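You operate a simulated robot arm through the tools that you are given. There is no shell and no other tool. Be economical: measure what you need, move in short steps, check, and stop when the job is done.

Carry out the task below with a simulated robot arm. There is one attempt and no reset: what you move stays moved.

JOB
Press the blue punnet's lid shut and stand it in the blue crate.
Fine: use the lid press and leave its tray out.

It is judged by the outcome, as a careful person would: the job done as asked, and still so three seconds after it is handed in. It fails if anything else is knocked over, pushed out of place, dropped, spilled or broken. Lids that push on must go on centred and level and be pressed home; caps that screw on are set level and turned clockwise until they are tight.

ROBOT AND FRAMES
A 6-joint arm with a two-finger parallel gripper, fixed in place. Base frame: the origin is at the foot of the arm, x ahead of it, y to its left, z up; the work surface is at about z = 88. Units: cm, rad, N and s.
With the tool pointing down near the work surface it reaches from about 36 to 82 cm from the base axis. Its first joint turns from -2.897 to 2.897 rad. Payload 3.91 kg.
The TCP is the grasp point between the finger pads, 3 cm short of the fingertips. In the tool frame z runs along the fingers and y along their closing line. Largest opening 11 cm; finger width 2, thickness 1; the body of the gripper, 4.8 by 11.2 cm, starts 5.5 cm behind the TCP.
Orientation is that of the tool frame in the base frame, as [roll, pitch, yaw] about the fixed x, y, z axes, in that order (R = Rz(yaw) Ry(pitch) Rx(roll)). With the fingers straight down and closing along the base's y, the tool's x points along the base's -x, its y along +y and its z along -z.

CONTROLS
- The arm moves only by the tool drive_tool. Its argument "series" is a list of rows, each a list of 6 numbers: the shift along the tool's x, y, z in cm, then the turn, a rotation vector about the tool's x, y, z in rad. In form: [[tx, ty, tz, rx, ry, rz], ...]. A call has 1 to 12 rows; each row is the pose to reach, as a shift and turn from the pose commanded when the call began, along the tool's axes at that moment. "gripper" is the closure, from 0 (fully open) to 1 (shut), set as the call begins (left out, the last holds). A row lasts 0.2 s, in which the tool goes at most 5 cm and 0.15 rad; a call with a longer step from one row to the next is refused whole, and so is a gripper value outside its range. Where a pose cannot be reached the arm comes as near as it can. A force on the tool above 90 N (or 10 N above the force at the start of the call, whichever is more), or a blocked arm, ends the call early, and 0.2 s more pass. Each finger travels about 4.5 cm/s and halts on what it meets, pressing with about 27 N; the grip force reading is that of the motor and also rises with nothing between the fingers. The clock runs only during rows and for 0.2 s after the last one: add rows that repeat a pose to give the fingers time. It gives the time, the measured TCP pose, the force on the tool (base axes), the opening and the grip force at its end, in the units of the frame above (readings bear some noise), with the torque about the TCP (base axes, N m) and any sound that the robot's microphone picked up.
- Cameras (640 x 400 px; columns grow to the right, rows downward): "scene" is fixed at [22.1, -50.1, 150.57]; the picture's right is [0.99, -0.11, 0.00], its down [-0.05, -0.41, -0.91] and it looks along [0.10, 0.90, -0.42] (base axes); focal length 360 px, centre (320, 200). "wrist" rides on the gripper at [7.7, 0.7, -11.4] in the tool frame; the picture's right is [-0.09, 1.00, 0.00], its down [-0.80, -0.07, -0.59] and it looks along [-0.59, -0.05, 0.80] (tool axes); focal length 270 px, centre (320, 200). There is no depth. A picture from a camera that has moved, and an enlarged one, comes with that camera's place and axes in the base frame and with its lens.
- camera(camera): a new picture of that camera. No time passes.
- slide_trunk(by): slides the trunk up (or, below 0, down) by that many cm; the arm rides with it, the base frame stays. It gives what a move gives, with no picture.
- enlarge(camera, box): a new picture of the part [left, top, right, bottom] of that camera's present view, enlarged. No time passes.
- finish_job(): hands the job in; it is judged then, once.

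Work in short steps. Places have to be worked out from the pictures, the camera data and where the tool is seen: move nearer, look again, correct. Check each grasp and each placing, and mend what went wrong. You have 120 turns and 68 pictures in all, those below and enlarged ones among them. Open the gripper and draw the arm clear of the work before you hand the job in, unless the task says otherwise; then end with one line.

The tools are called after ">>>" as name(argument=value, ...) on one line, values as JSON. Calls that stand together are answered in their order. drive_tool: Moves the arm, as the interface text tells. Its arguments: {"type":"object","properties":{"series":{"type":"array"},"gripper":{"type":"number"}},"required":["series"]} The other tools are called the same way: slide_trunk (by) slides the trunk up or down; camera (camera) takes a picture; enlarge (camera, box) takes an enlarged picture of a part of a camera's view; finish_job () hands the job in.

At the start:

```text
t: 0.0
tool_pos: [39.0, 27.02, 132.54]
ee_rot: [3.141, -0.001, -3.141]
force: [-0.6, -0.1, 0.8]
wrist_torque: [0.01, 0.0, -0.03]
gripper_width: 11.02
finger_force: 0.1
trunk travel left (down, up): [-57.5, 3.5]
```

scene: 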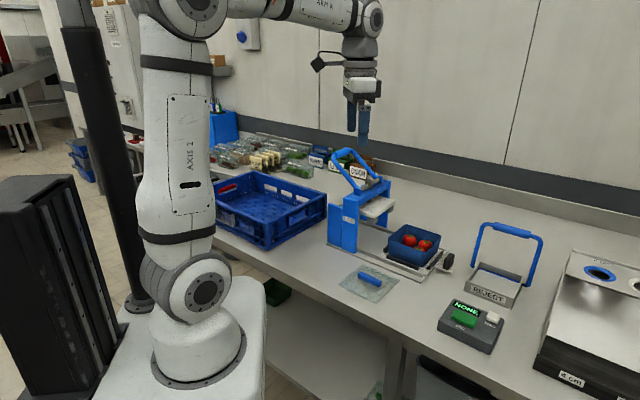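
wrist: 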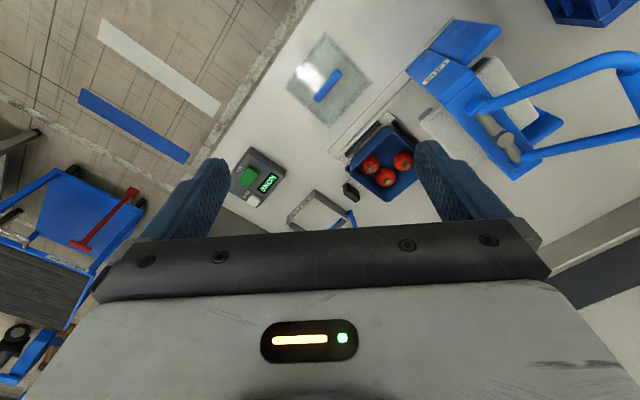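

The blue punnet with tomatoes sits on the lid press's tray, and the lid with a blue handle lies nearer. I look closer at the scene.

>>> enlarge(camera="scene", box=[320, 140, 480, 310])

>>> enlarge(camera="wrist", box=[220, 0, 640, 240])

>>> enlarge(camera="scene", box=[420, 200, 640, 400])

>>> enlarge(camera="scene", box=[180, 120, 400, 260])

```text
2.35 times, centred on (400, 225) of scene
camera zoom: at [22.1, -50.1, 150.57], right [0.99, -0.11, 0.0], down [-0.05, -0.41, -0.91], along [0.1, 0.9, -0.42], focal length 848 px, centre (132, 141)
```

zoom: 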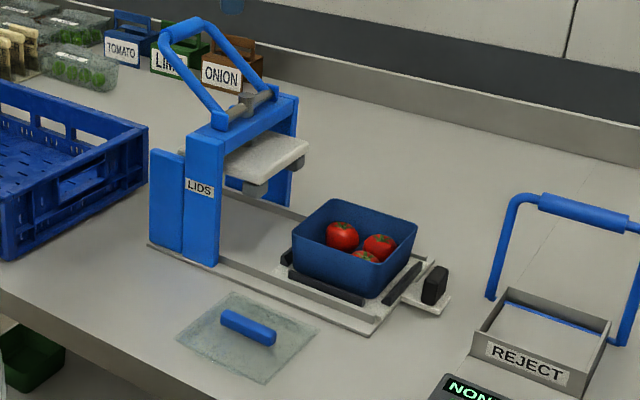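

```text
1.52 times, centred on (430, 120) of wrist
camera zoom: at [31.13, 27.71, 144.09], right [0.09, 1.0, 0.0], down [0.8, -0.07, 0.59], along [0.59, -0.05, -0.8], focal length 412 px, centre (152, 322)
```

zoom: 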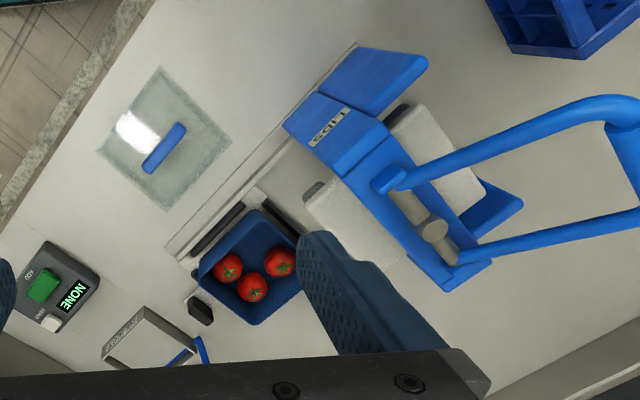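

```text
2.00 times, centred on (530, 300) of scene
camera zoom: at [22.1, -50.1, 150.57], right [0.99, -0.11, 0.0], down [-0.05, -0.41, -0.91], along [0.1, 0.9, -0.42], focal length 721 px, centre (-100, 0)
```

zoom: 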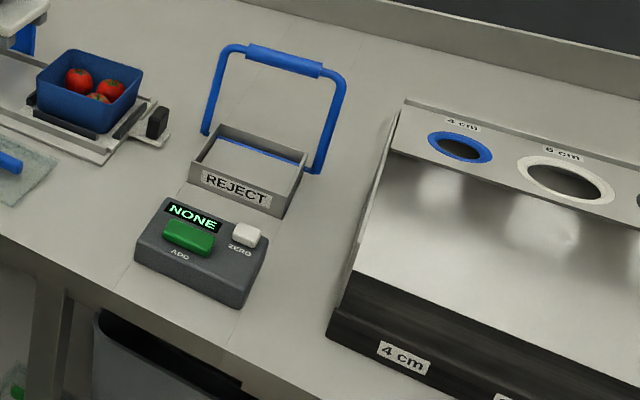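

```text
2.86 times, centred on (290, 190) of scene
camera zoom: at [22.1, -50.1, 150.57], right [0.99, -0.11, 0.0], down [-0.05, -0.41, -0.91], along [0.1, 0.9, -0.42], focal length 1029 px, centre (406, 229)
```

zoom: 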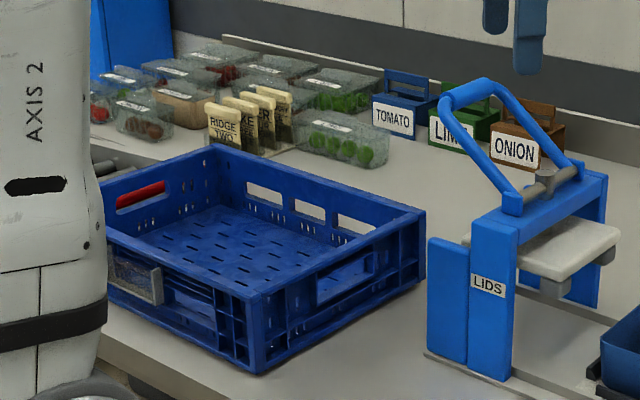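

The lid lies at about (44.4, 28), turned 45° like the press, with its handle along (-1,1). The punnet is near (60, 39). I turn the tool by -135° about its z, so it closes across the handle and the camera faces the press.

>>> drive_tool(series=[[0, 0, 0, 0, 0, -0.15], [0, 0, 0, 0, 0, -0.3], [0, 0, 0, 0, 0, -0.45], [0, 0, 0, 0, 0, -0.6], [0, 0, 0, 0, 0, -0.75], [0, 0, 0, 0, 0, -0.9], [0, 0, 0, 0, 0, -1.05], [0, 0, 0, 0, 0, -1.178]], gripper=0)

>>> drive_tool(series=[[0, 0, 0, 0, 0, -0.15], [0, 0, 0, 0, 0, -0.3], [0, 0, 0, 0, 0, -0.45], [0, 0, 0, 0, 0, -0.6], [0, 0, 0, 0, 0, -0.75], [0, 0, 0, 0, 0, -0.9], [0, 0, 0, 0, 0, -1.05], [0, 0, 0, 0, 0, -1.178]])

>>> camera(camera="wrist")

```text
t: 1.8
tool_pos: [38.95, 27.05, 132.6]
ee_rot: [-3.141, 0.0, -1.962]
force: [-0.2, 0.1, 0.3]
wrist_torque: [-0.02, -0.02, -0.02]
gripper_width: 11.01
finger_force: 0.1
trunk travel left (down, up): [-57.5, 3.5]
```

```text
t: 3.6
tool_pos: [38.93, 27.02, 132.67]
ee_rot: [3.141, -0.002, -0.785]
force: [0.2, 0.5, 0.7]
wrist_torque: [0.0, 0.02, 0.03]
gripper_width: 11.01
finger_force: 0.1
trunk travel left (down, up): [-57.5, 3.5]
```

```text
61 pictures are left
camera wrist: at [43.8, 21.1, 144.09], right [-0.77, -0.64, 0.0], down [-0.52, 0.62, 0.59], along [-0.38, 0.45, -0.8], focal length 270 px, centre (320, 200)
```

wrist: 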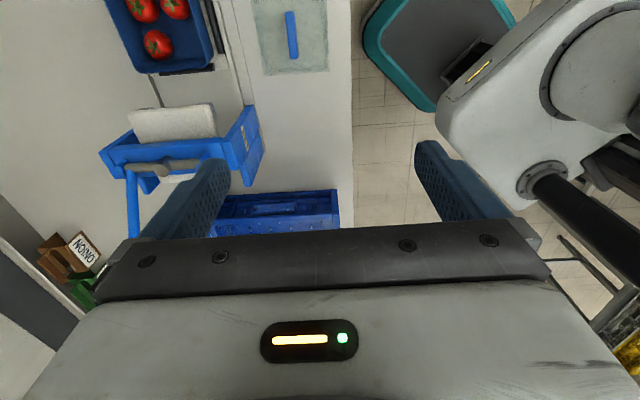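

Rotation reached. I now move over the lid and down to z≈106 for a closer look.

>>> drive_tool(series=[[1.6, -2.3, 4, 0, 0, 0], [3.2, -4.6, 8, 0, 0, 0], [3.2, -4.6, 12.5, 0, 0, 0], [3.2, -4.6, 17, 0, 0, 0], [3.2, -4.6, 21.5, 0, 0, 0], [3.2, -4.6, 26.5, 0, 0, 0], [3.2, -4.6, 26.5, 0, 0, 0]])

>>> camera(camera="wrist")

>>> camera(camera="scene")

```text
t: 5.2
tool_pos: [44.21, 28.03, 105.94]
ee_rot: [-3.141, 0.001, -0.786]
force: [-0.6, 0.4, -0.2]
wrist_torque: [0.0, -0.05, 0.01]
gripper_width: 11.0
finger_force: 0.0
trunk travel left (down, up): [-57.5, 3.5]
```

```text
60 pictures are left
camera wrist: at [49.23, 22.12, 117.5], right [-0.77, -0.64, 0.0], down [-0.52, 0.62, 0.59], along [-0.38, 0.46, -0.8], focal length 270 px, centre (320, 200)
```

wrist: 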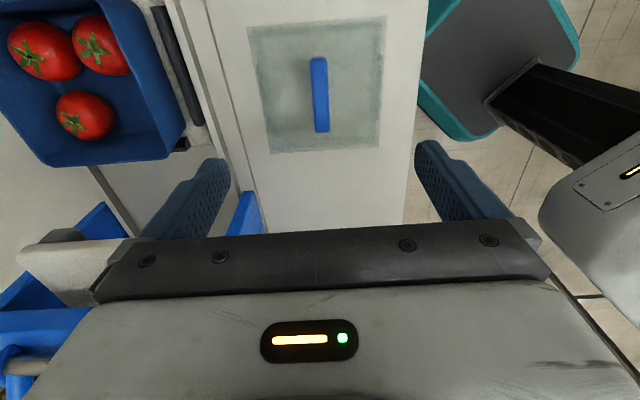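

```text
59 pictures are left
```

scene: 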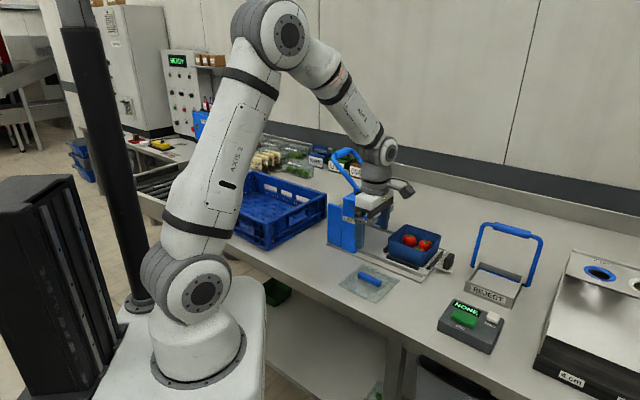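

The lid is seen well; I check the gripper's clearance from the press in the scene view.

>>> enlarge(camera="scene", box=[310, 130, 470, 310])

>>> enlarge(camera="wrist", box=[0, 0, 460, 240])

```text
2.22 times, centred on (390, 220) of scene
camera zoom: at [22.1, -50.1, 150.57], right [0.99, -0.11, 0.0], down [-0.05, -0.41, -0.91], along [0.1, 0.9, -0.42], focal length 801 px, centre (164, 156)
```

zoom: 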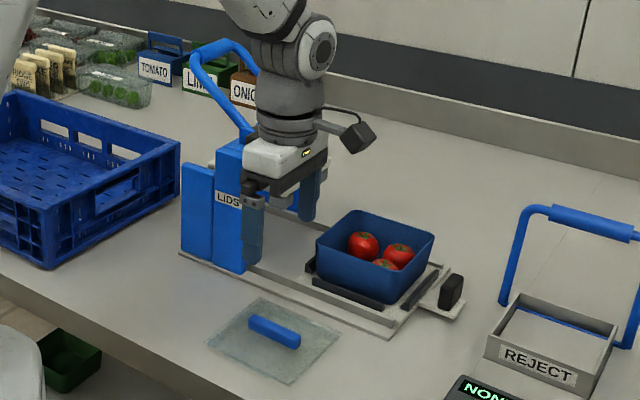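

```text
1.39 times, centred on (230, 120) of wrist
camera zoom: at [49.23, 22.12, 117.5], right [-0.77, -0.64, 0.0], down [-0.52, 0.62, 0.59], along [-0.38, 0.46, -0.8], focal length 376 px, centre (445, 311)
```

zoom: 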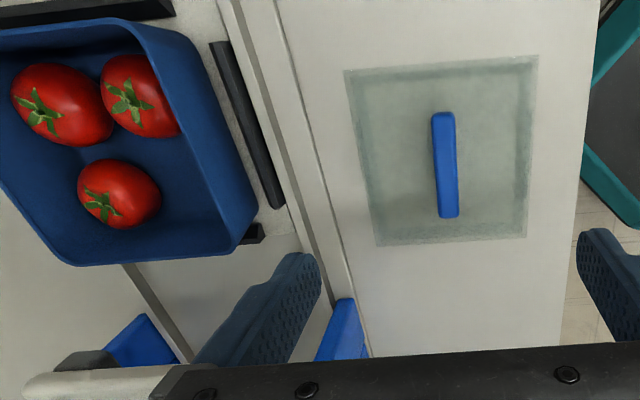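

The lid centre is about 0.1–0.2 cm off the tool axis with 0.02 rad of yaw. I align, half close the fingers and descend to z≈92.3.

>>> drive_tool(series=[[0, 0.19, 2, 0, 0, 0.022], [0, 0.19, 5, 0, 0, 0.022], [0, 0.19, 8, 0, 0, 0.022], [0, 0.19, 10.5, 0, 0, 0.022], [0, 0.19, 12, 0, 0, 0.022], [0, 0.19, 13, 0, 0, 0.022], [0, 0.19, 13.6, 0, 0, 0.022], [0, 0.19, 13.6, 0, 0, 0.022]], gripper=0.62)

>>> camera(camera="wrist")

>>> enlarge(camera="scene", box=[320, 190, 440, 310])

```text
t: 7.0
tool_pos: [44.22, 27.83, 92.44]
ee_rot: [-3.141, -0.001, -0.809]
force: [-0.3, -0.7, 0.4]
wrist_torque: [0.04, 0.0, 0.0]
gripper_width: 4.18
finger_force: 0.0
trunk travel left (down, up): [-57.5, 3.5]
```

```text
56 pictures are left
camera wrist: at [49.03, 21.79, 103.92], right [-0.78, -0.62, 0.0], down [-0.5, 0.63, 0.59], along [-0.37, 0.46, -0.8], focal length 270 px, centre (320, 200)
```

wrist: 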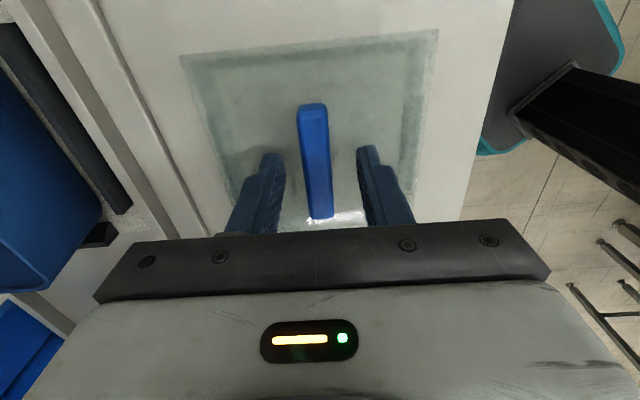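

```text
3.33 times, centred on (380, 250) of scene
camera zoom: at [22.1, -50.1, 150.57], right [0.99, -0.11, 0.0], down [-0.05, -0.41, -0.91], along [0.1, 0.9, -0.42], focal length 1201 px, centre (120, 33)
```

zoom: 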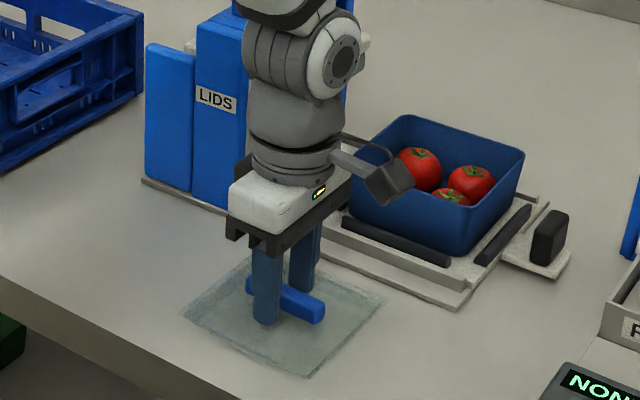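

The handle is between the fingers. I go down 0.6 cm more and close.

>>> drive_tool(series=[[-0.1, -0.1, 0.4, 0, 0, 0], [-0.2, -0.1, 0.6, 0, 0, 0]])

>>> drive_tool(series=[[0, 0, 0, 0, 0, 0], [0, 0, 0, 0, 0, 0], [0, 0, 0, 0, 0, 0], [0, 0, 0, 0, 0, 0]], gripper=1)

>>> camera(camera="wrist")

```text
t: 7.6
tool_pos: [44.19, 27.92, 92.36]
ee_rot: [-3.137, -0.001, -0.808]
force: [4.9, -11.1, 33.0]
wrist_torque: [-0.63, 0.14, 0.05]
gripper_width: 4.19
finger_force: 0.0
trunk travel left (down, up): [-57.5, 3.5]
```

```text
t: 8.6
tool_pos: [44.15, 28.1, 92.11]
ee_rot: [-3.132, -0.001, -0.81]
force: [4.2, 8.7, 51.7]
wrist_torque: [0.07, 0.04, 0.03]
gripper_width: 1.43
finger_force: 26.9
trunk travel left (down, up): [-57.5, 3.5]
```

```text
54 pictures are left
camera wrist: at [48.86, 22.05, 103.71], right [-0.78, -0.62, -0.01], down [-0.51, 0.63, 0.59], along [-0.37, 0.47, -0.8], focal length 270 px, centre (320, 200)
```

wrist: 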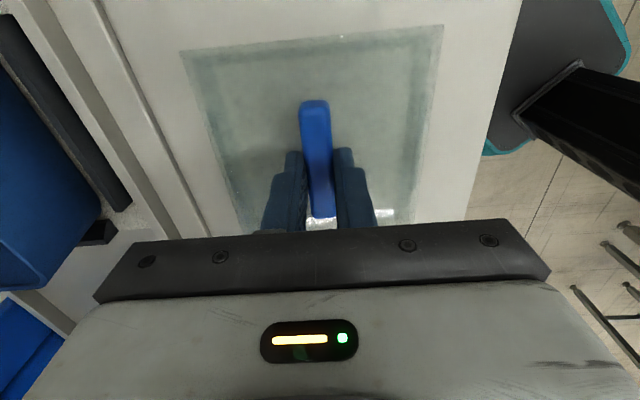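

Gripped at 1.43 cm width; the fingertips were resting on the lid. I raise it and check.

>>> drive_tool(series=[[0, 0, -1, 0, 0, 0], [0, 0, -3, 0, 0, 0], [0, 0, -6, 0, 0, 0], [0, 0, -10, 0, 0, 0], [0, 0, -14, 0, 0, 0], [0, 0, -18, 0, 0, 0], [0, 0, -18, 0, 0, 0]])

>>> camera(camera="wrist")

>>> enlarge(camera="scene", box=[320, 130, 480, 300])

```text
t: 10.2
tool_pos: [44.2, 28.17, 109.92]
ee_rot: [3.141, -0.001, -0.808]
force: [0.2, 0.3, 0.1]
wrist_torque: [-0.01, -0.02, -0.05]
gripper_width: 1.44
finger_force: 27.2
trunk travel left (down, up): [-57.5, 3.5]
```

```text
53 pictures are left
camera wrist: at [48.96, 22.17, 121.32], right [-0.78, -0.62, 0.0], down [-0.5, 0.63, 0.59], along [-0.37, 0.46, -0.8], focal length 270 px, centre (320, 200)
```

wrist: 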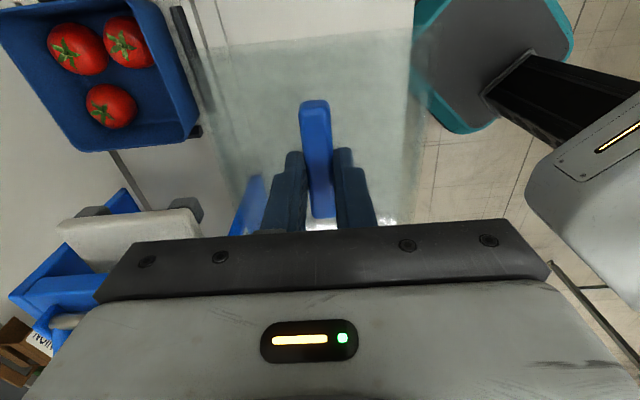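

```text
2.35 times, centred on (400, 215) of scene
camera zoom: at [22.1, -50.1, 150.57], right [0.99, -0.11, 0.0], down [-0.05, -0.41, -0.91], along [0.1, 0.9, -0.42], focal length 848 px, centre (132, 165)
```

zoom: 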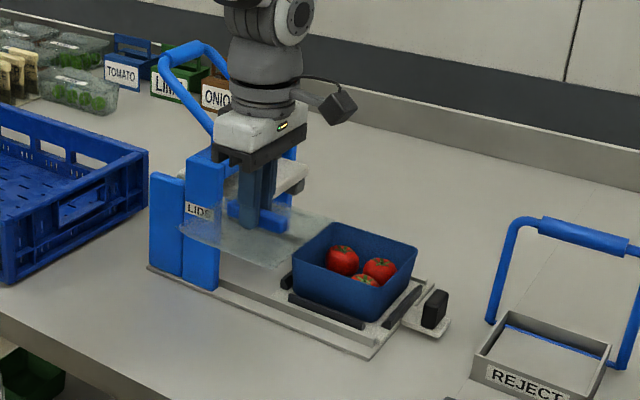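

The lid is held level. I shift partway toward the punnet and up to see its whole rim past the lid.

>>> drive_tool(series=[[1, -2, -3, 0, 0, 0], [2, -4, -6, 0, 0, 0], [3, -6, -6, 0, 0, 0], [4, -7, -6, 0, 0, 0], [4, -7, -6, 0, 0, 0]])

>>> enlarge(camera="wrist", box=[0, 0, 440, 240])

>>> enlarge(camera="scene", box=[370, 200, 470, 290])

```text
t: 11.4
tool_pos: [51.94, 30.07, 115.93]
ee_rot: [3.14, 0.001, -0.808]
force: [0.0, 0.6, -0.1]
wrist_torque: [0.02, -0.02, 0.01]
gripper_width: 1.44
finger_force: 26.6
trunk travel left (down, up): [-57.5, 3.5]
```

```text
1.45 times, centred on (220, 120) of wrist
camera zoom: at [56.78, 24.0, 127.4], right [-0.78, -0.62, 0.0], down [-0.5, 0.63, 0.59], along [-0.37, 0.46, -0.8], focal length 393 px, centre (466, 316)
```

zoom: 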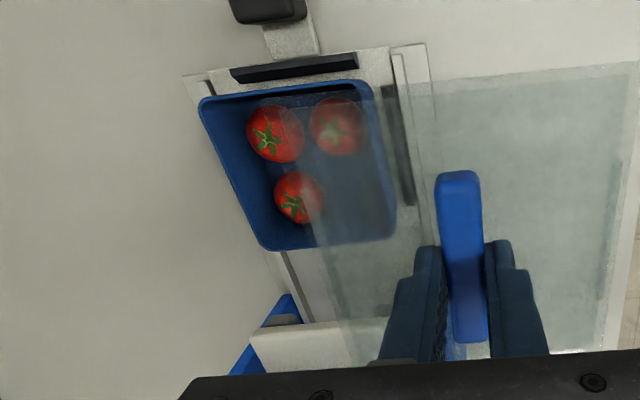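

```text
4.44 times, centred on (420, 245) of scene
camera zoom: at [22.1, -50.1, 150.57], right [0.99, -0.11, 0.0], down [-0.05, -0.41, -0.91], along [0.1, 0.9, -0.42], focal length 1601 px, centre (-124, 0)
```

zoom: 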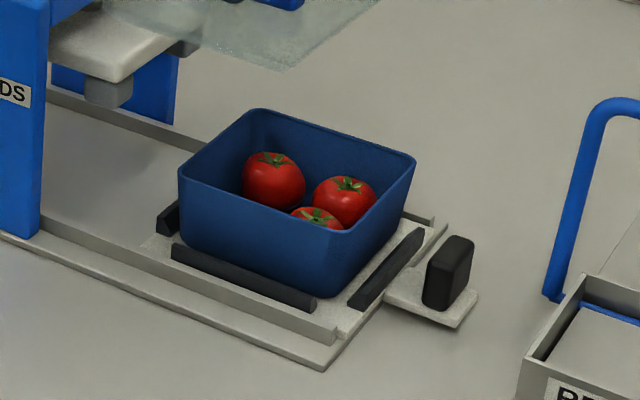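

Triangulation puts the punnet's rim centre at about (60.5, 39.2, 95.5), with yaw matching the lid. I move the lid over it and down to about 5 cm above the rim.

>>> drive_tool(series=[[-0.3, -3.5, 0, 0, 0, 0], [-0.6, -7, 0, 0, 0, 0], [-1, -10.5, 1, 0, 0, 0], [-1.06, -12.7, 3, 0, 0, 0], [-1.06, -12.7, 7, 0, 0, 0], [-1.06, -12.7, 11.5, 0, 0, 0], [-1.06, -12.7, 11.5, 0, 0, 0]])

>>> camera(camera="wrist")

>>> enlarge(camera="scene", box=[350, 170, 480, 290])

```text
t: 13.0
tool_pos: [60.7, 39.63, 104.34]
ee_rot: [-3.141, 0.0, -0.809]
force: [-0.3, 0.5, -0.1]
wrist_torque: [-0.02, 0.02, 0.03]
gripper_width: 1.43
finger_force: 27.1
trunk travel left (down, up): [-57.5, 3.5]
```

```text
49 pictures are left
camera wrist: at [65.32, 33.53, 115.87], right [-0.78, -0.62, 0.0], down [-0.5, 0.63, 0.59], along [-0.37, 0.46, -0.8], focal length 270 px, centre (320, 200)
```

wrist: 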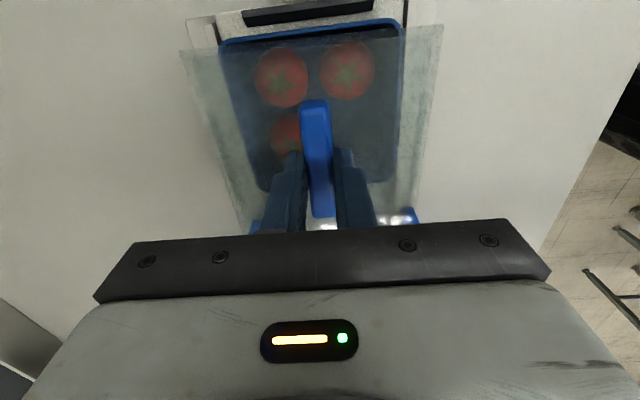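

```text
3.33 times, centred on (415, 230) of scene
camera zoom: at [22.1, -50.1, 150.57], right [0.99, -0.11, 0.0], down [-0.05, -0.41, -0.91], along [0.1, 0.9, -0.42], focal length 1201 px, centre (3, 100)
```

zoom: 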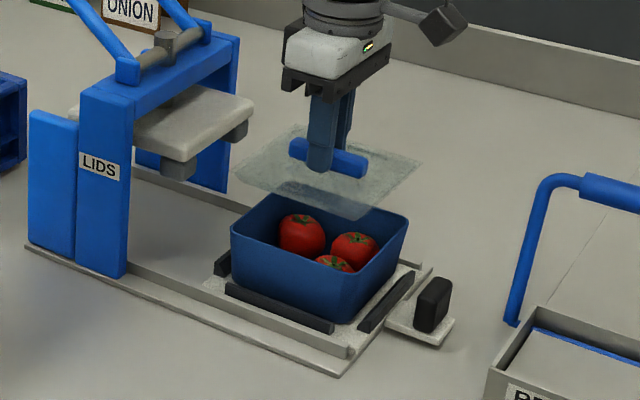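

Nearly aligned; I take an enlarged wrist view to measure the offset.

>>> enlarge(camera="wrist", box=[160, 0, 480, 240])

```text
1.67 times, centred on (320, 120) of wrist
camera zoom: at [65.32, 33.53, 115.87], right [-0.78, -0.62, 0.0], down [-0.5, 0.63, 0.59], along [-0.37, 0.46, -0.8], focal length 450 px, centre (320, 333)
```

zoom: 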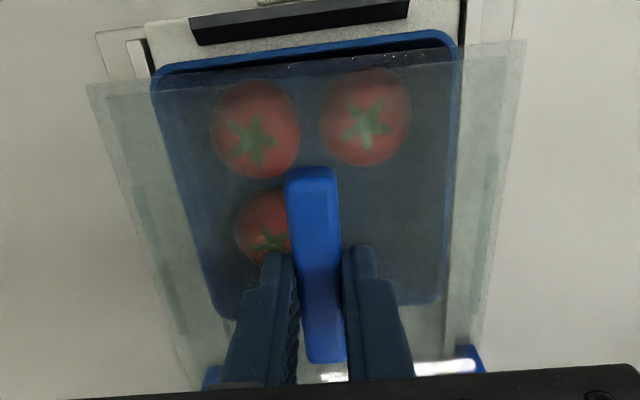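

Lid centre (0.25, 0.06) and punnet centre (0.30, 0.0) in tool frame agree within a millimetre. I lower to just above the rim.

>>> drive_tool(series=[[0.05, -0.06, 2, 0, 0, 0], [0.05, -0.06, 3.6, 0, 0, 0], [0.05, -0.06, 4.6, 0, 0, 0], [0.05, -0.06, 4.8, 0, 0, 0], [0.05, -0.06, 4.8, 0, 0, 0]])

>>> enlarge(camera="wrist", box=[160, 0, 480, 240])

>>> enlarge(camera="scene", box=[370, 200, 470, 290])

```text
t: 14.2
tool_pos: [60.68, 39.68, 99.61]
ee_rot: [3.141, 0.001, -0.808]
force: [-0.5, -0.5, -0.2]
wrist_torque: [0.01, 0.01, 0.03]
gripper_width: 1.39
finger_force: 27.1
trunk travel left (down, up): [-57.5, 3.5]
```

```text
1.67 times, centred on (320, 120) of wrist
camera zoom: at [65.33, 33.59, 111.06], right [-0.78, -0.62, 0.0], down [-0.5, 0.63, 0.59], along [-0.37, 0.46, -0.8], focal length 450 px, centre (320, 333)
```

zoom: 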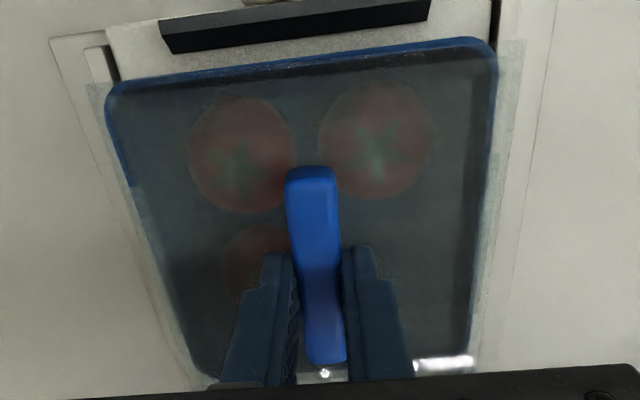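

```text
4.44 times, centred on (420, 245) of scene
camera zoom: at [22.1, -50.1, 150.57], right [0.99, -0.11, 0.0], down [-0.05, -0.41, -0.91], along [0.1, 0.9, -0.42], focal length 1601 px, centre (-124, 0)
```

zoom: 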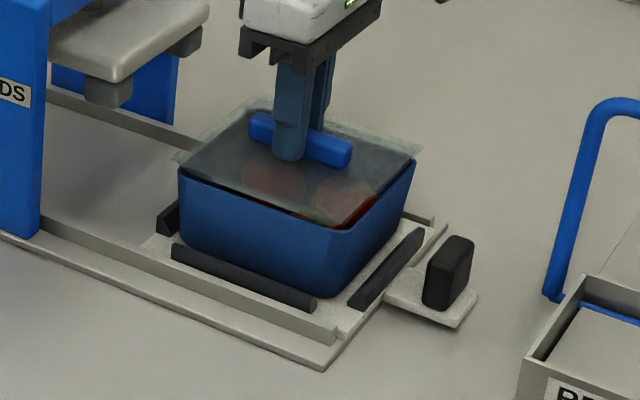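

Rim appears about 1 mm toward -Y of the lid; I correct and lower gently to contact.

>>> drive_tool(series=[[0.05, -0.12, 0.2, 0, 0, 0], [0.05, -0.12, 0.4, 0, 0, 0], [0.05, -0.12, 0.6, 0, 0, 0], [0.05, -0.12, 0.6, 0, 0, 0]])

>>> enlarge(camera="wrist", box=[160, 0, 480, 240])

```text
t: 15.2
tool_pos: [60.72, 39.57, 99.04]
ee_rot: [-3.139, 0.0, -0.807]
force: [-0.4, 0.0, 6.7]
wrist_torque: [-0.05, -0.01, -0.02]
gripper_width: 1.43
finger_force: 27.3
trunk travel left (down, up): [-57.5, 3.5]
```

```text
1.67 times, centred on (320, 120) of wrist
camera zoom: at [65.45, 33.59, 110.59], right [-0.78, -0.62, 0.0], down [-0.5, 0.63, 0.59], along [-0.37, 0.47, -0.8], focal length 450 px, centre (320, 333)
```

zoom: 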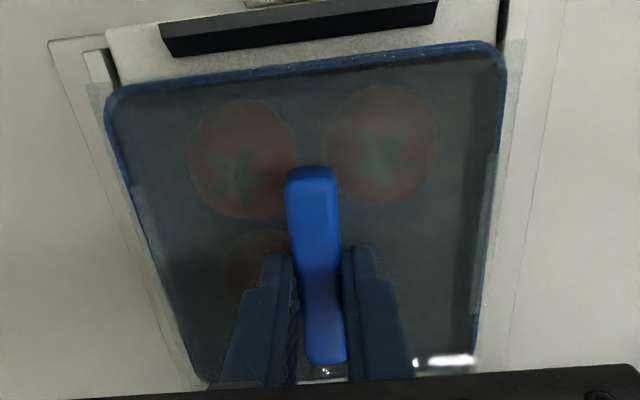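

Light contact at 6.7 N. I check centring along X in the scene view before releasing.

>>> enlarge(camera="scene", box=[390, 215, 450, 270])

```text
7.27 times, centred on (420, 242) of scene
camera zoom: at [22.1, -50.1, 150.57], right [0.99, -0.11, 0.0], down [-0.05, -0.41, -0.91], along [0.1, 0.9, -0.42], focal length 2620 px, centre (-407, -109)
```

zoom: 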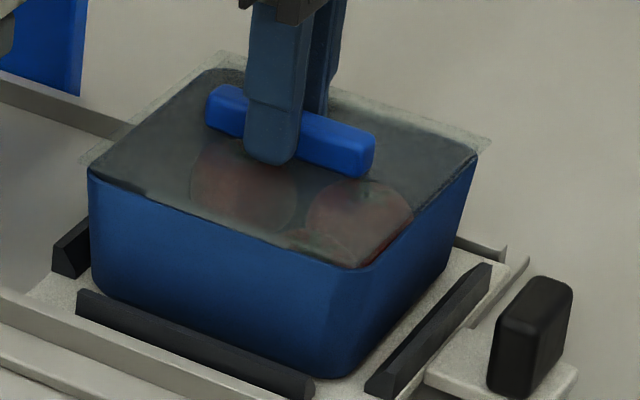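

The lid appears centred within about a millimetre in both views. I open the fingers slightly and rise to inspect it unobstructed.

>>> drive_tool(series=[[0, 0, 0, 0, 0, 0], [0, 0, 0, 0, 0, 0], [0, 0, 0, 0, 0, 0]], gripper=0.7)

>>> drive_tool(series=[[0, 0, -1.5, 0, 0, 0], [0, 0, -4, 0, 0, 0], [0, 0, -8, 0, 0, 0], [1, 0, -12, 0, 0, 0], [1, 0, -14, 0, 0, 0], [1, 0, -14, 0, 0, 0]])

>>> enlarge(camera="wrist", box=[160, 0, 480, 240])

>>> enlarge(camera="scene", box=[390, 215, 450, 270])

```text
t: 16.0
tool_pos: [60.72, 39.62, 99.03]
ee_rot: [-3.14, -0.001, -0.809]
force: [3.2, 1.9, 10.2]
wrist_torque: [0.02, -0.09, 0.06]
gripper_width: 3.21
finger_force: 0.0
trunk travel left (down, up): [-57.5, 3.5]
```

```text
t: 17.4
tool_pos: [61.37, 38.9, 112.99]
ee_rot: [3.141, 0.0, -0.81]
force: [-0.3, 0.0, 0.0]
wrist_torque: [0.01, -0.03, 0.0]
gripper_width: 3.3
finger_force: 0.1
trunk travel left (down, up): [-57.5, 3.5]
```

```text
1.67 times, centred on (320, 120) of wrist
camera zoom: at [66.11, 32.85, 124.54], right [-0.78, -0.62, 0.0], down [-0.5, 0.63, 0.59], along [-0.37, 0.46, -0.8], focal length 450 px, centre (320, 333)
```

zoom: 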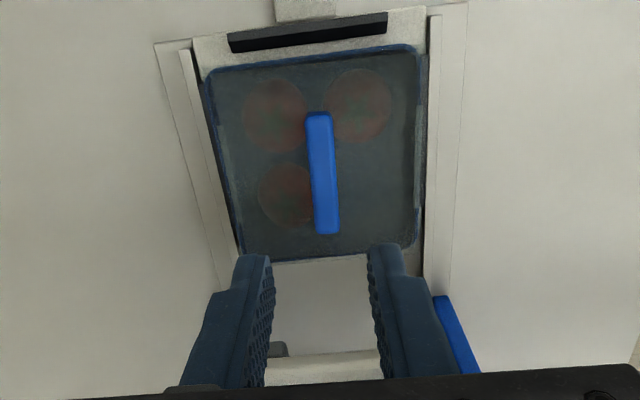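

```text
7.27 times, centred on (420, 242) of scene
camera zoom: at [22.1, -50.1, 150.57], right [0.99, -0.11, 0.0], down [-0.05, -0.41, -0.91], along [0.1, 0.9, -0.42], focal length 2620 px, centre (-407, -109)
```

zoom: 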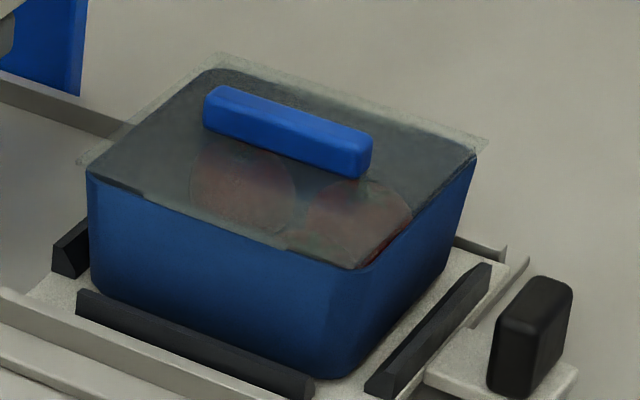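

The lid rests on the rim. A tighter wrist view to judge centring.

>>> enlarge(camera="wrist", box=[255, 15, 385, 165])

```text
2.67 times, centred on (320, 90) of wrist
camera zoom: at [66.11, 32.85, 124.54], right [-0.78, -0.62, 0.0], down [-0.5, 0.63, 0.59], along [-0.37, 0.46, -0.8], focal length 721 px, centre (320, 493)
```

zoom: 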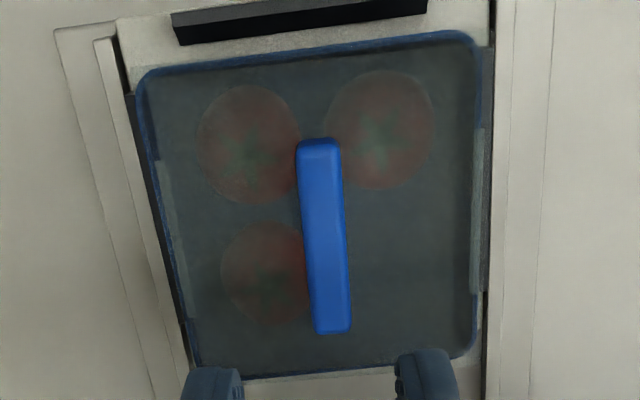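

The front edge is ambiguous, so I take tight crops of the front and rear edges.

>>> enlarge(camera="wrist", box=[275, 20, 325, 55])

>>> enlarge(camera="wrist", box=[335, 15, 385, 50])

>>> enlarge(camera="wrist", box=[290, 130, 360, 170])

```text
11.43 times, centred on (300, 38) of wrist
camera zoom: at [66.11, 32.85, 124.54], right [-0.78, -0.62, 0.0], down [-0.5, 0.63, 0.59], along [-0.37, 0.46, -0.8], focal length 3089 px, centre (549, 2057)
```

zoom: 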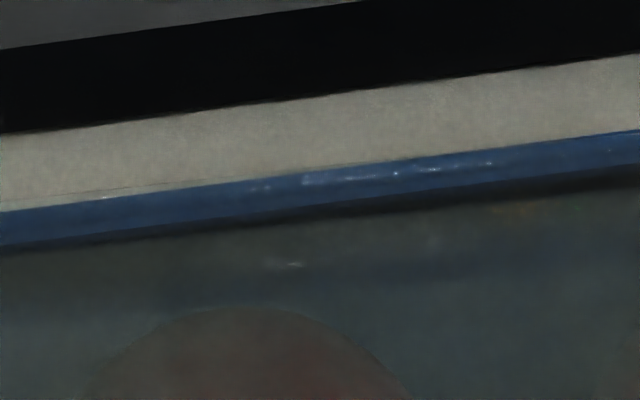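

```text
11.43 times, centred on (360, 32) of wrist
camera zoom: at [66.11, 32.85, 124.54], right [-0.78, -0.62, 0.0], down [-0.5, 0.63, 0.59], along [-0.37, 0.46, -0.8], focal length 3089 px, centre (-137, 2114)
```

zoom: 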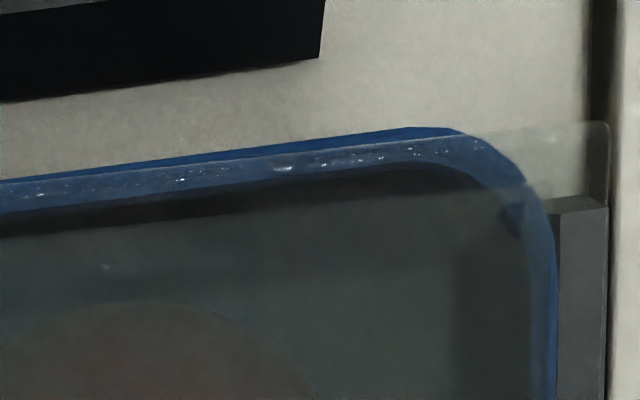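

```text
9.14 times, centred on (325, 150) of wrist
camera zoom: at [66.11, 32.85, 124.54], right [-0.78, -0.62, 0.0], down [-0.5, 0.63, 0.59], along [-0.37, 0.46, -0.8], focal length 2471 px, centre (274, 657)
```

zoom: 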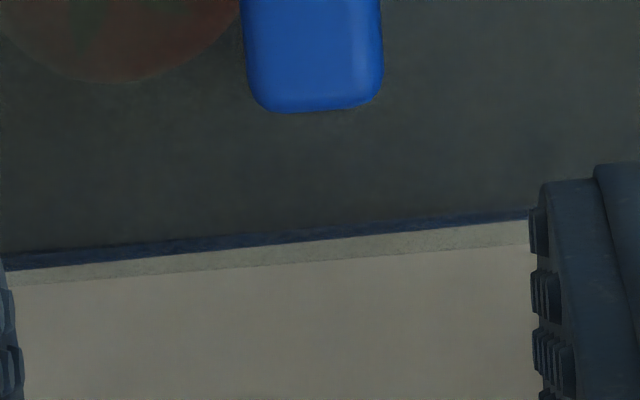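

Overhang is even within about 1 mm and the lid sits level. Now I move out along the tray to look at its black knob.

>>> drive_tool(series=[[4, 0, 0, 0, 0, 0], [8, 0, 0, 0, 0, 0], [9, 0, 3, 0, 0, 0], [9, 0, 3, 0, 0, 0]])

>>> camera(camera="wrist")

>>> enlarge(camera="scene", box=[415, 235, 475, 290])

```text
t: 18.4
tool_pos: [67.64, 32.4, 110.02]
ee_rot: [-3.141, 0.001, -0.809]
force: [0.1, -0.2, -0.2]
wrist_torque: [-0.01, 0.04, -0.01]
gripper_width: 3.31
finger_force: 0.1
trunk travel left (down, up): [-57.5, 3.5]
```

```text
36 pictures are left
camera wrist: at [72.33, 26.34, 121.57], right [-0.78, -0.62, 0.0], down [-0.5, 0.63, 0.59], along [-0.37, 0.46, -0.8], focal length 270 px, centre (320, 200)
```

wrist: 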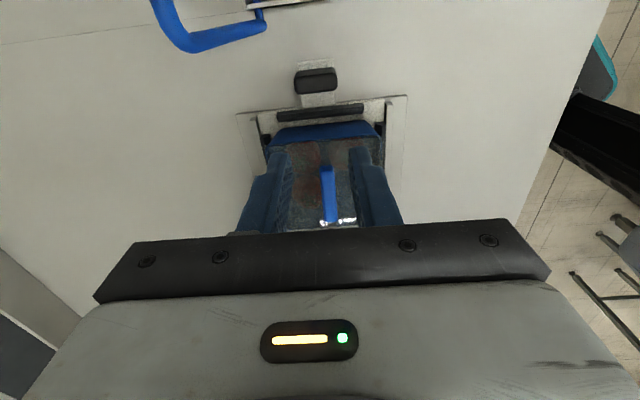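

```text
7.27 times, centred on (445, 262) of scene
camera zoom: at [22.1, -50.1, 150.57], right [0.99, -0.11, 0.0], down [-0.05, -0.41, -0.91], along [0.1, 0.9, -0.42], focal length 2620 px, centre (-589, -254)
```

zoom: 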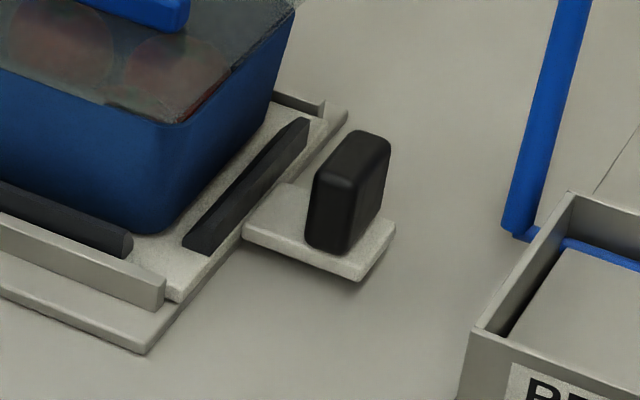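

The knob is about 4 cm wide across tool Y, near tool offset (2, -0.2), top z≈93.5. The blue arch leg is about 5 cm clear of it. I open to about 6.5 cm, descend partway and look again.

>>> drive_tool(series=[[1, -0.1, 1, 0, 0, 0], [2, -0.24, 3, 0, 0, 0], [2, -0.24, 6, 0, 0, 0], [2, -0.24, 9, 0, 0, 0], [2, -0.24, 9, 0, 0, 0]], gripper=0.4)

>>> camera(camera="wrist")

>>> enlarge(camera="scene", box=[390, 190, 550, 290])

```text
t: 19.6
tool_pos: [69.23, 31.25, 101.02]
ee_rot: [3.141, 0.001, -0.808]
force: [0.7, 0.2, 0.2]
wrist_torque: [-0.03, 0.01, -0.01]
gripper_width: 6.6
finger_force: 0.1
trunk travel left (down, up): [-57.5, 3.5]
```

```text
34 pictures are left
camera wrist: at [73.94, 25.12, 112.51], right [-0.78, -0.62, 0.0], down [-0.5, 0.63, 0.59], along [-0.37, 0.46, -0.8], focal length 270 px, centre (320, 200)
```

wrist: 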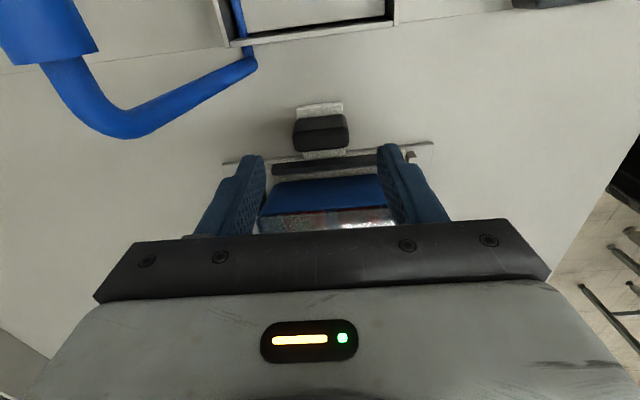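

```text
4.00 times, centred on (470, 240) of scene
camera zoom: at [22.1, -50.1, 150.57], right [0.99, -0.11, 0.0], down [-0.05, -0.41, -0.91], along [0.1, 0.9, -0.42], focal length 1441 px, centre (-280, 40)
```

zoom: 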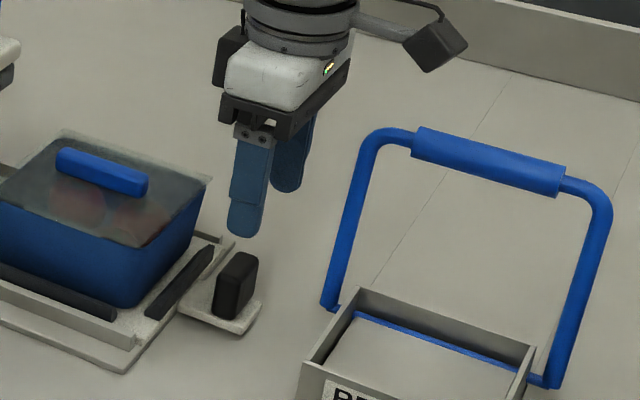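

I enlarge the knob to fix its place.

>>> enlarge(camera="wrist", box=[270, 90, 370, 165])

```text
5.33 times, centred on (320, 128) of wrist
camera zoom: at [73.94, 25.12, 112.51], right [-0.78, -0.62, 0.0], down [-0.5, 0.63, 0.59], along [-0.37, 0.46, -0.8], focal length 1442 px, centre (320, 587)
```

zoom: 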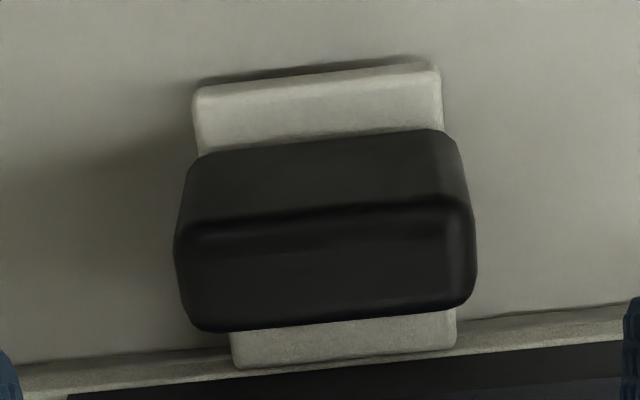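

The knob's centre is at tool offset (-0.9, 0.1), top z≈93, 4.3 cm wide. I descend around it and close.

>>> drive_tool(series=[[-0.9, 0.1, 2, 0, 0, 0], [-0.9, 0.1, 4, 0, 0, 0], [-0.9, 0.1, 6, 0, 0, 0], [-0.9, 0.1, 7.6, 0, 0, 0], [-0.9, 0.1, 7.6, 0, 0, 0]])

>>> drive_tool(series=[[0, 0, 0, 0, 0, 0], [0, 0, 0, 0, 0, 0], [0, 0, 0, 0, 0, 0], [0, 0, 0, 0, 0, 0]], gripper=1)

>>> enlarge(camera="scene", box=[310, 150, 510, 290])

```text
t: 20.8
tool_pos: [68.42, 31.6, 93.32]
ee_rot: [-3.141, 0.0, -0.808]
force: [0.4, 0.3, 0.1]
wrist_torque: [0.01, 0.03, -0.03]
gripper_width: 6.61
finger_force: 0.0
trunk travel left (down, up): [-57.5, 3.5]
```

```text
t: 21.8
tool_pos: [68.51, 31.69, 93.35]
ee_rot: [-3.14, 0.0, -0.806]
force: [11.6, 11.2, 1.8]
wrist_torque: [0.35, -0.15, 0.72]
gripper_width: 4.38
finger_force: 44.6
trunk travel left (down, up): [-57.5, 3.5]
```

```text
2.86 times, centred on (410, 220) of scene
camera zoom: at [22.1, -50.1, 150.57], right [0.99, -0.11, 0.0], down [-0.05, -0.41, -0.91], along [0.1, 0.9, -0.42], focal length 1029 px, centre (63, 143)
```

zoom: 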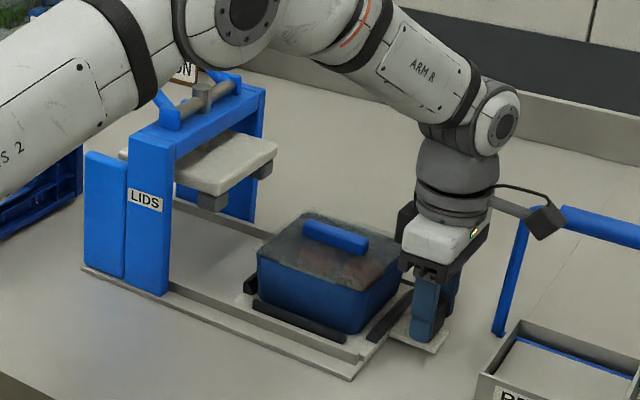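

Knob gripped at 4.4 cm. I push the tray in along tool -X, first 5 cm, watching side forces.

>>> drive_tool(series=[[-0.5, 0, 0, 0, 0, 0], [-1.5, 0, 0, 0, 0, 0], [-2.5, 0, 0, 0, 0, 0], [-3.5, 0, 0, 0, 0, 0], [-4.5, 0, 0, 0, 0, 0], [-5, 0, 0, 0, 0, 0], [-5, 0, 0, 0, 0, 0]])

>>> enlarge(camera="scene", box=[310, 150, 510, 290])

```text
t: 23.4
tool_pos: [65.0, 35.56, 93.4]
ee_rot: [3.14, -0.001, -0.809]
force: [9.8, 9.1, 5.5]
wrist_torque: [-0.35, -0.83, 0.78]
gripper_width: 4.38
finger_force: 45.0
trunk travel left (down, up): [-57.5, 3.5]
```

```text
2.86 times, centred on (410, 220) of scene
camera zoom: at [22.1, -50.1, 150.57], right [0.99, -0.11, 0.0], down [-0.05, -0.41, -0.91], along [0.1, 0.9, -0.42], focal length 1029 px, centre (63, 143)
```

zoom: 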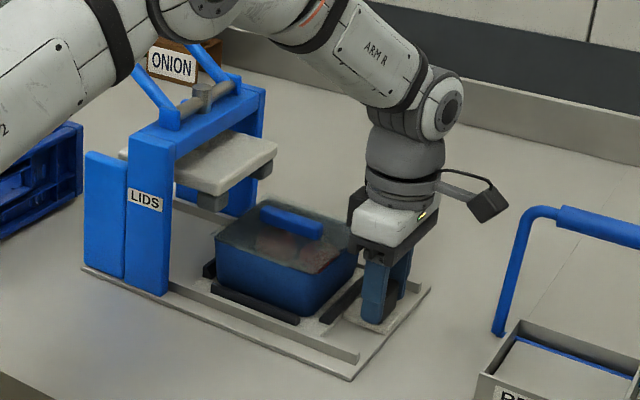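

The tray slides smoothly with no growing side force. Another 7 cm.

>>> drive_tool(series=[[-1, -0.05, 0, 0, 0, 0], [-2, -0.1, 0, 0, 0, 0], [-3, -0.1, 0, 0, 0, 0], [-4, -0.1, 0, 0, 0, 0], [-5, -0.1, 0, 0, 0, 0], [-6, -0.1, 0, 0, 0, 0], [-7, -0.1, 0, 0, 0, 0], [-7, -0.1, 0, 0, 0, 0]])

>>> enlarge(camera="scene", box=[310, 150, 510, 290])

```text
t: 25.2
tool_pos: [59.97, 40.29, 93.29]
ee_rot: [3.138, -0.001, -0.807]
force: [-12.8, -11.9, -7.6]
wrist_torque: [0.21, -0.32, 0.76]
gripper_width: 4.41
finger_force: 44.8
trunk travel left (down, up): [-57.5, 3.5]
```

```text
2.86 times, centred on (410, 220) of scene
camera zoom: at [22.1, -50.1, 150.57], right [0.99, -0.11, 0.0], down [-0.05, -0.41, -0.91], along [0.1, 0.9, -0.42], focal length 1029 px, centre (63, 143)
```

zoom: 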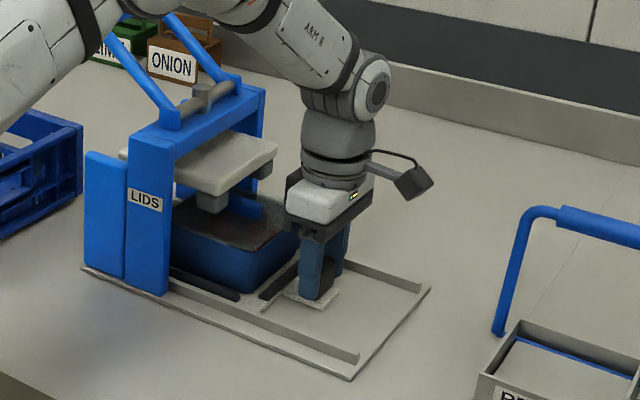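

Side force now asks for a +Y correction (rail runs at 45°). I continue 3 cm with that correction.

>>> drive_tool(series=[[0, 0.15, 0, 0, 0, 0], [-1, 0.18, 0, 0, 0, 0], [-2, 0.2, 0, 0, 0, 0], [-3, 0.23, 0, 0, 0, 0], [-3, 0.23, 0, 0, 0, 0]])

>>> enlarge(camera="scene", box=[330, 170, 450, 270])

>>> camera(camera="wrist")

```text
t: 26.4
tool_pos: [57.92, 42.4, 93.39]
ee_rot: [3.14, -0.001, -0.809]
force: [-10.1, -9.6, -10.8]
wrist_torque: [0.44, 0.36, 0.76]
gripper_width: 4.41
finger_force: 45.3
trunk travel left (down, up): [-57.5, 3.5]
```

```text
4.00 times, centred on (390, 220) of scene
camera zoom: at [22.1, -50.1, 150.57], right [0.99, -0.11, 0.0], down [-0.05, -0.41, -0.91], along [0.1, 0.9, -0.42], focal length 1441 px, centre (40, 120)
```

zoom: 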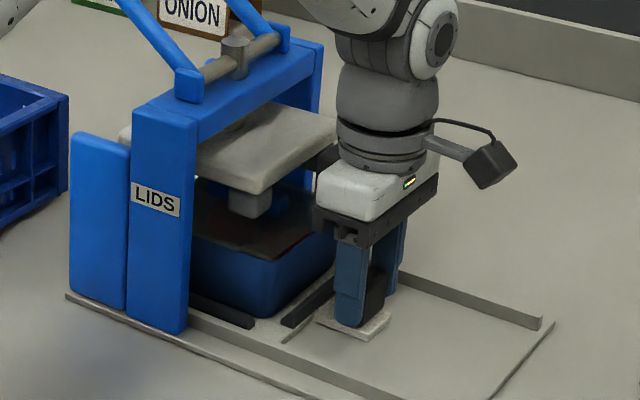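

```text
27 pictures are left
camera wrist: at [62.73, 36.39, 104.87], right [-0.78, -0.62, 0.0], down [-0.5, 0.63, 0.59], along [-0.37, 0.46, -0.8], focal length 270 px, centre (320, 200)
```

wrist: 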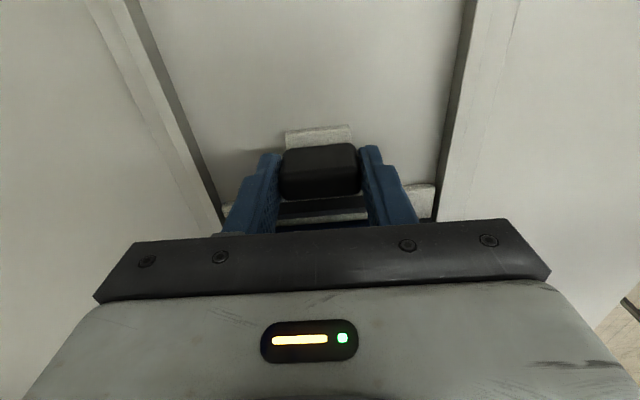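

By estimate, about 2 cm remain, and the gripper body has about 4 cm to the plate. I push on in small steps to find the stop.

>>> drive_tool(series=[[-0.5, 0.12, 0, 0, 0, 0], [-1, 0.13, 0, 0, 0, 0], [-1.5, 0.14, 0, 0, 0, 0], [-1.5, 0.14, 0, 0, 0, 0]])

```text
t: 27.4
tool_pos: [56.91, 43.5, 93.47]
ee_rot: [3.14, 0.0, -0.808]
force: [-4.2, -3.1, -9.7]
wrist_torque: [0.26, 0.09, 0.7]
gripper_width: 4.4
finger_force: 44.3
trunk travel left (down, up): [-57.5, 3.5]
```

>>> drive_tool(series=[[-0.5, 0.01, 0, 0, 0, 0], [-1, 0.02, 0, 0, 0, 0], [-1, 0.02, 0, 0, 0, 0]])

>>> enlarge(camera="scene", box=[330, 170, 450, 270])

```text
t: 28.2
tool_pos: [56.65, 43.72, 93.48]
ee_rot: [-3.141, 0.003, -0.809]
force: [24.0, -27.1, -5.5]
wrist_torque: [0.72, 0.55, 1.49]
gripper_width: 4.43
finger_force: 45.1
trunk travel left (down, up): [-57.5, 3.5]
```

```text
4.00 times, centred on (390, 220) of scene
camera zoom: at [22.1, -50.1, 150.57], right [0.99, -0.11, 0.0], down [-0.05, -0.41, -0.91], along [0.1, 0.9, -0.42], focal length 1441 px, centre (40, 120)
```

zoom: 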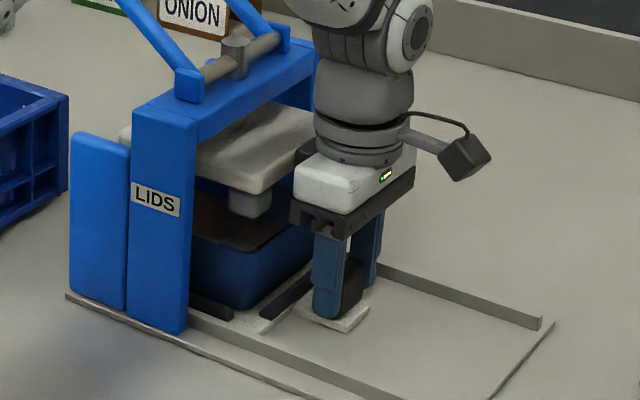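

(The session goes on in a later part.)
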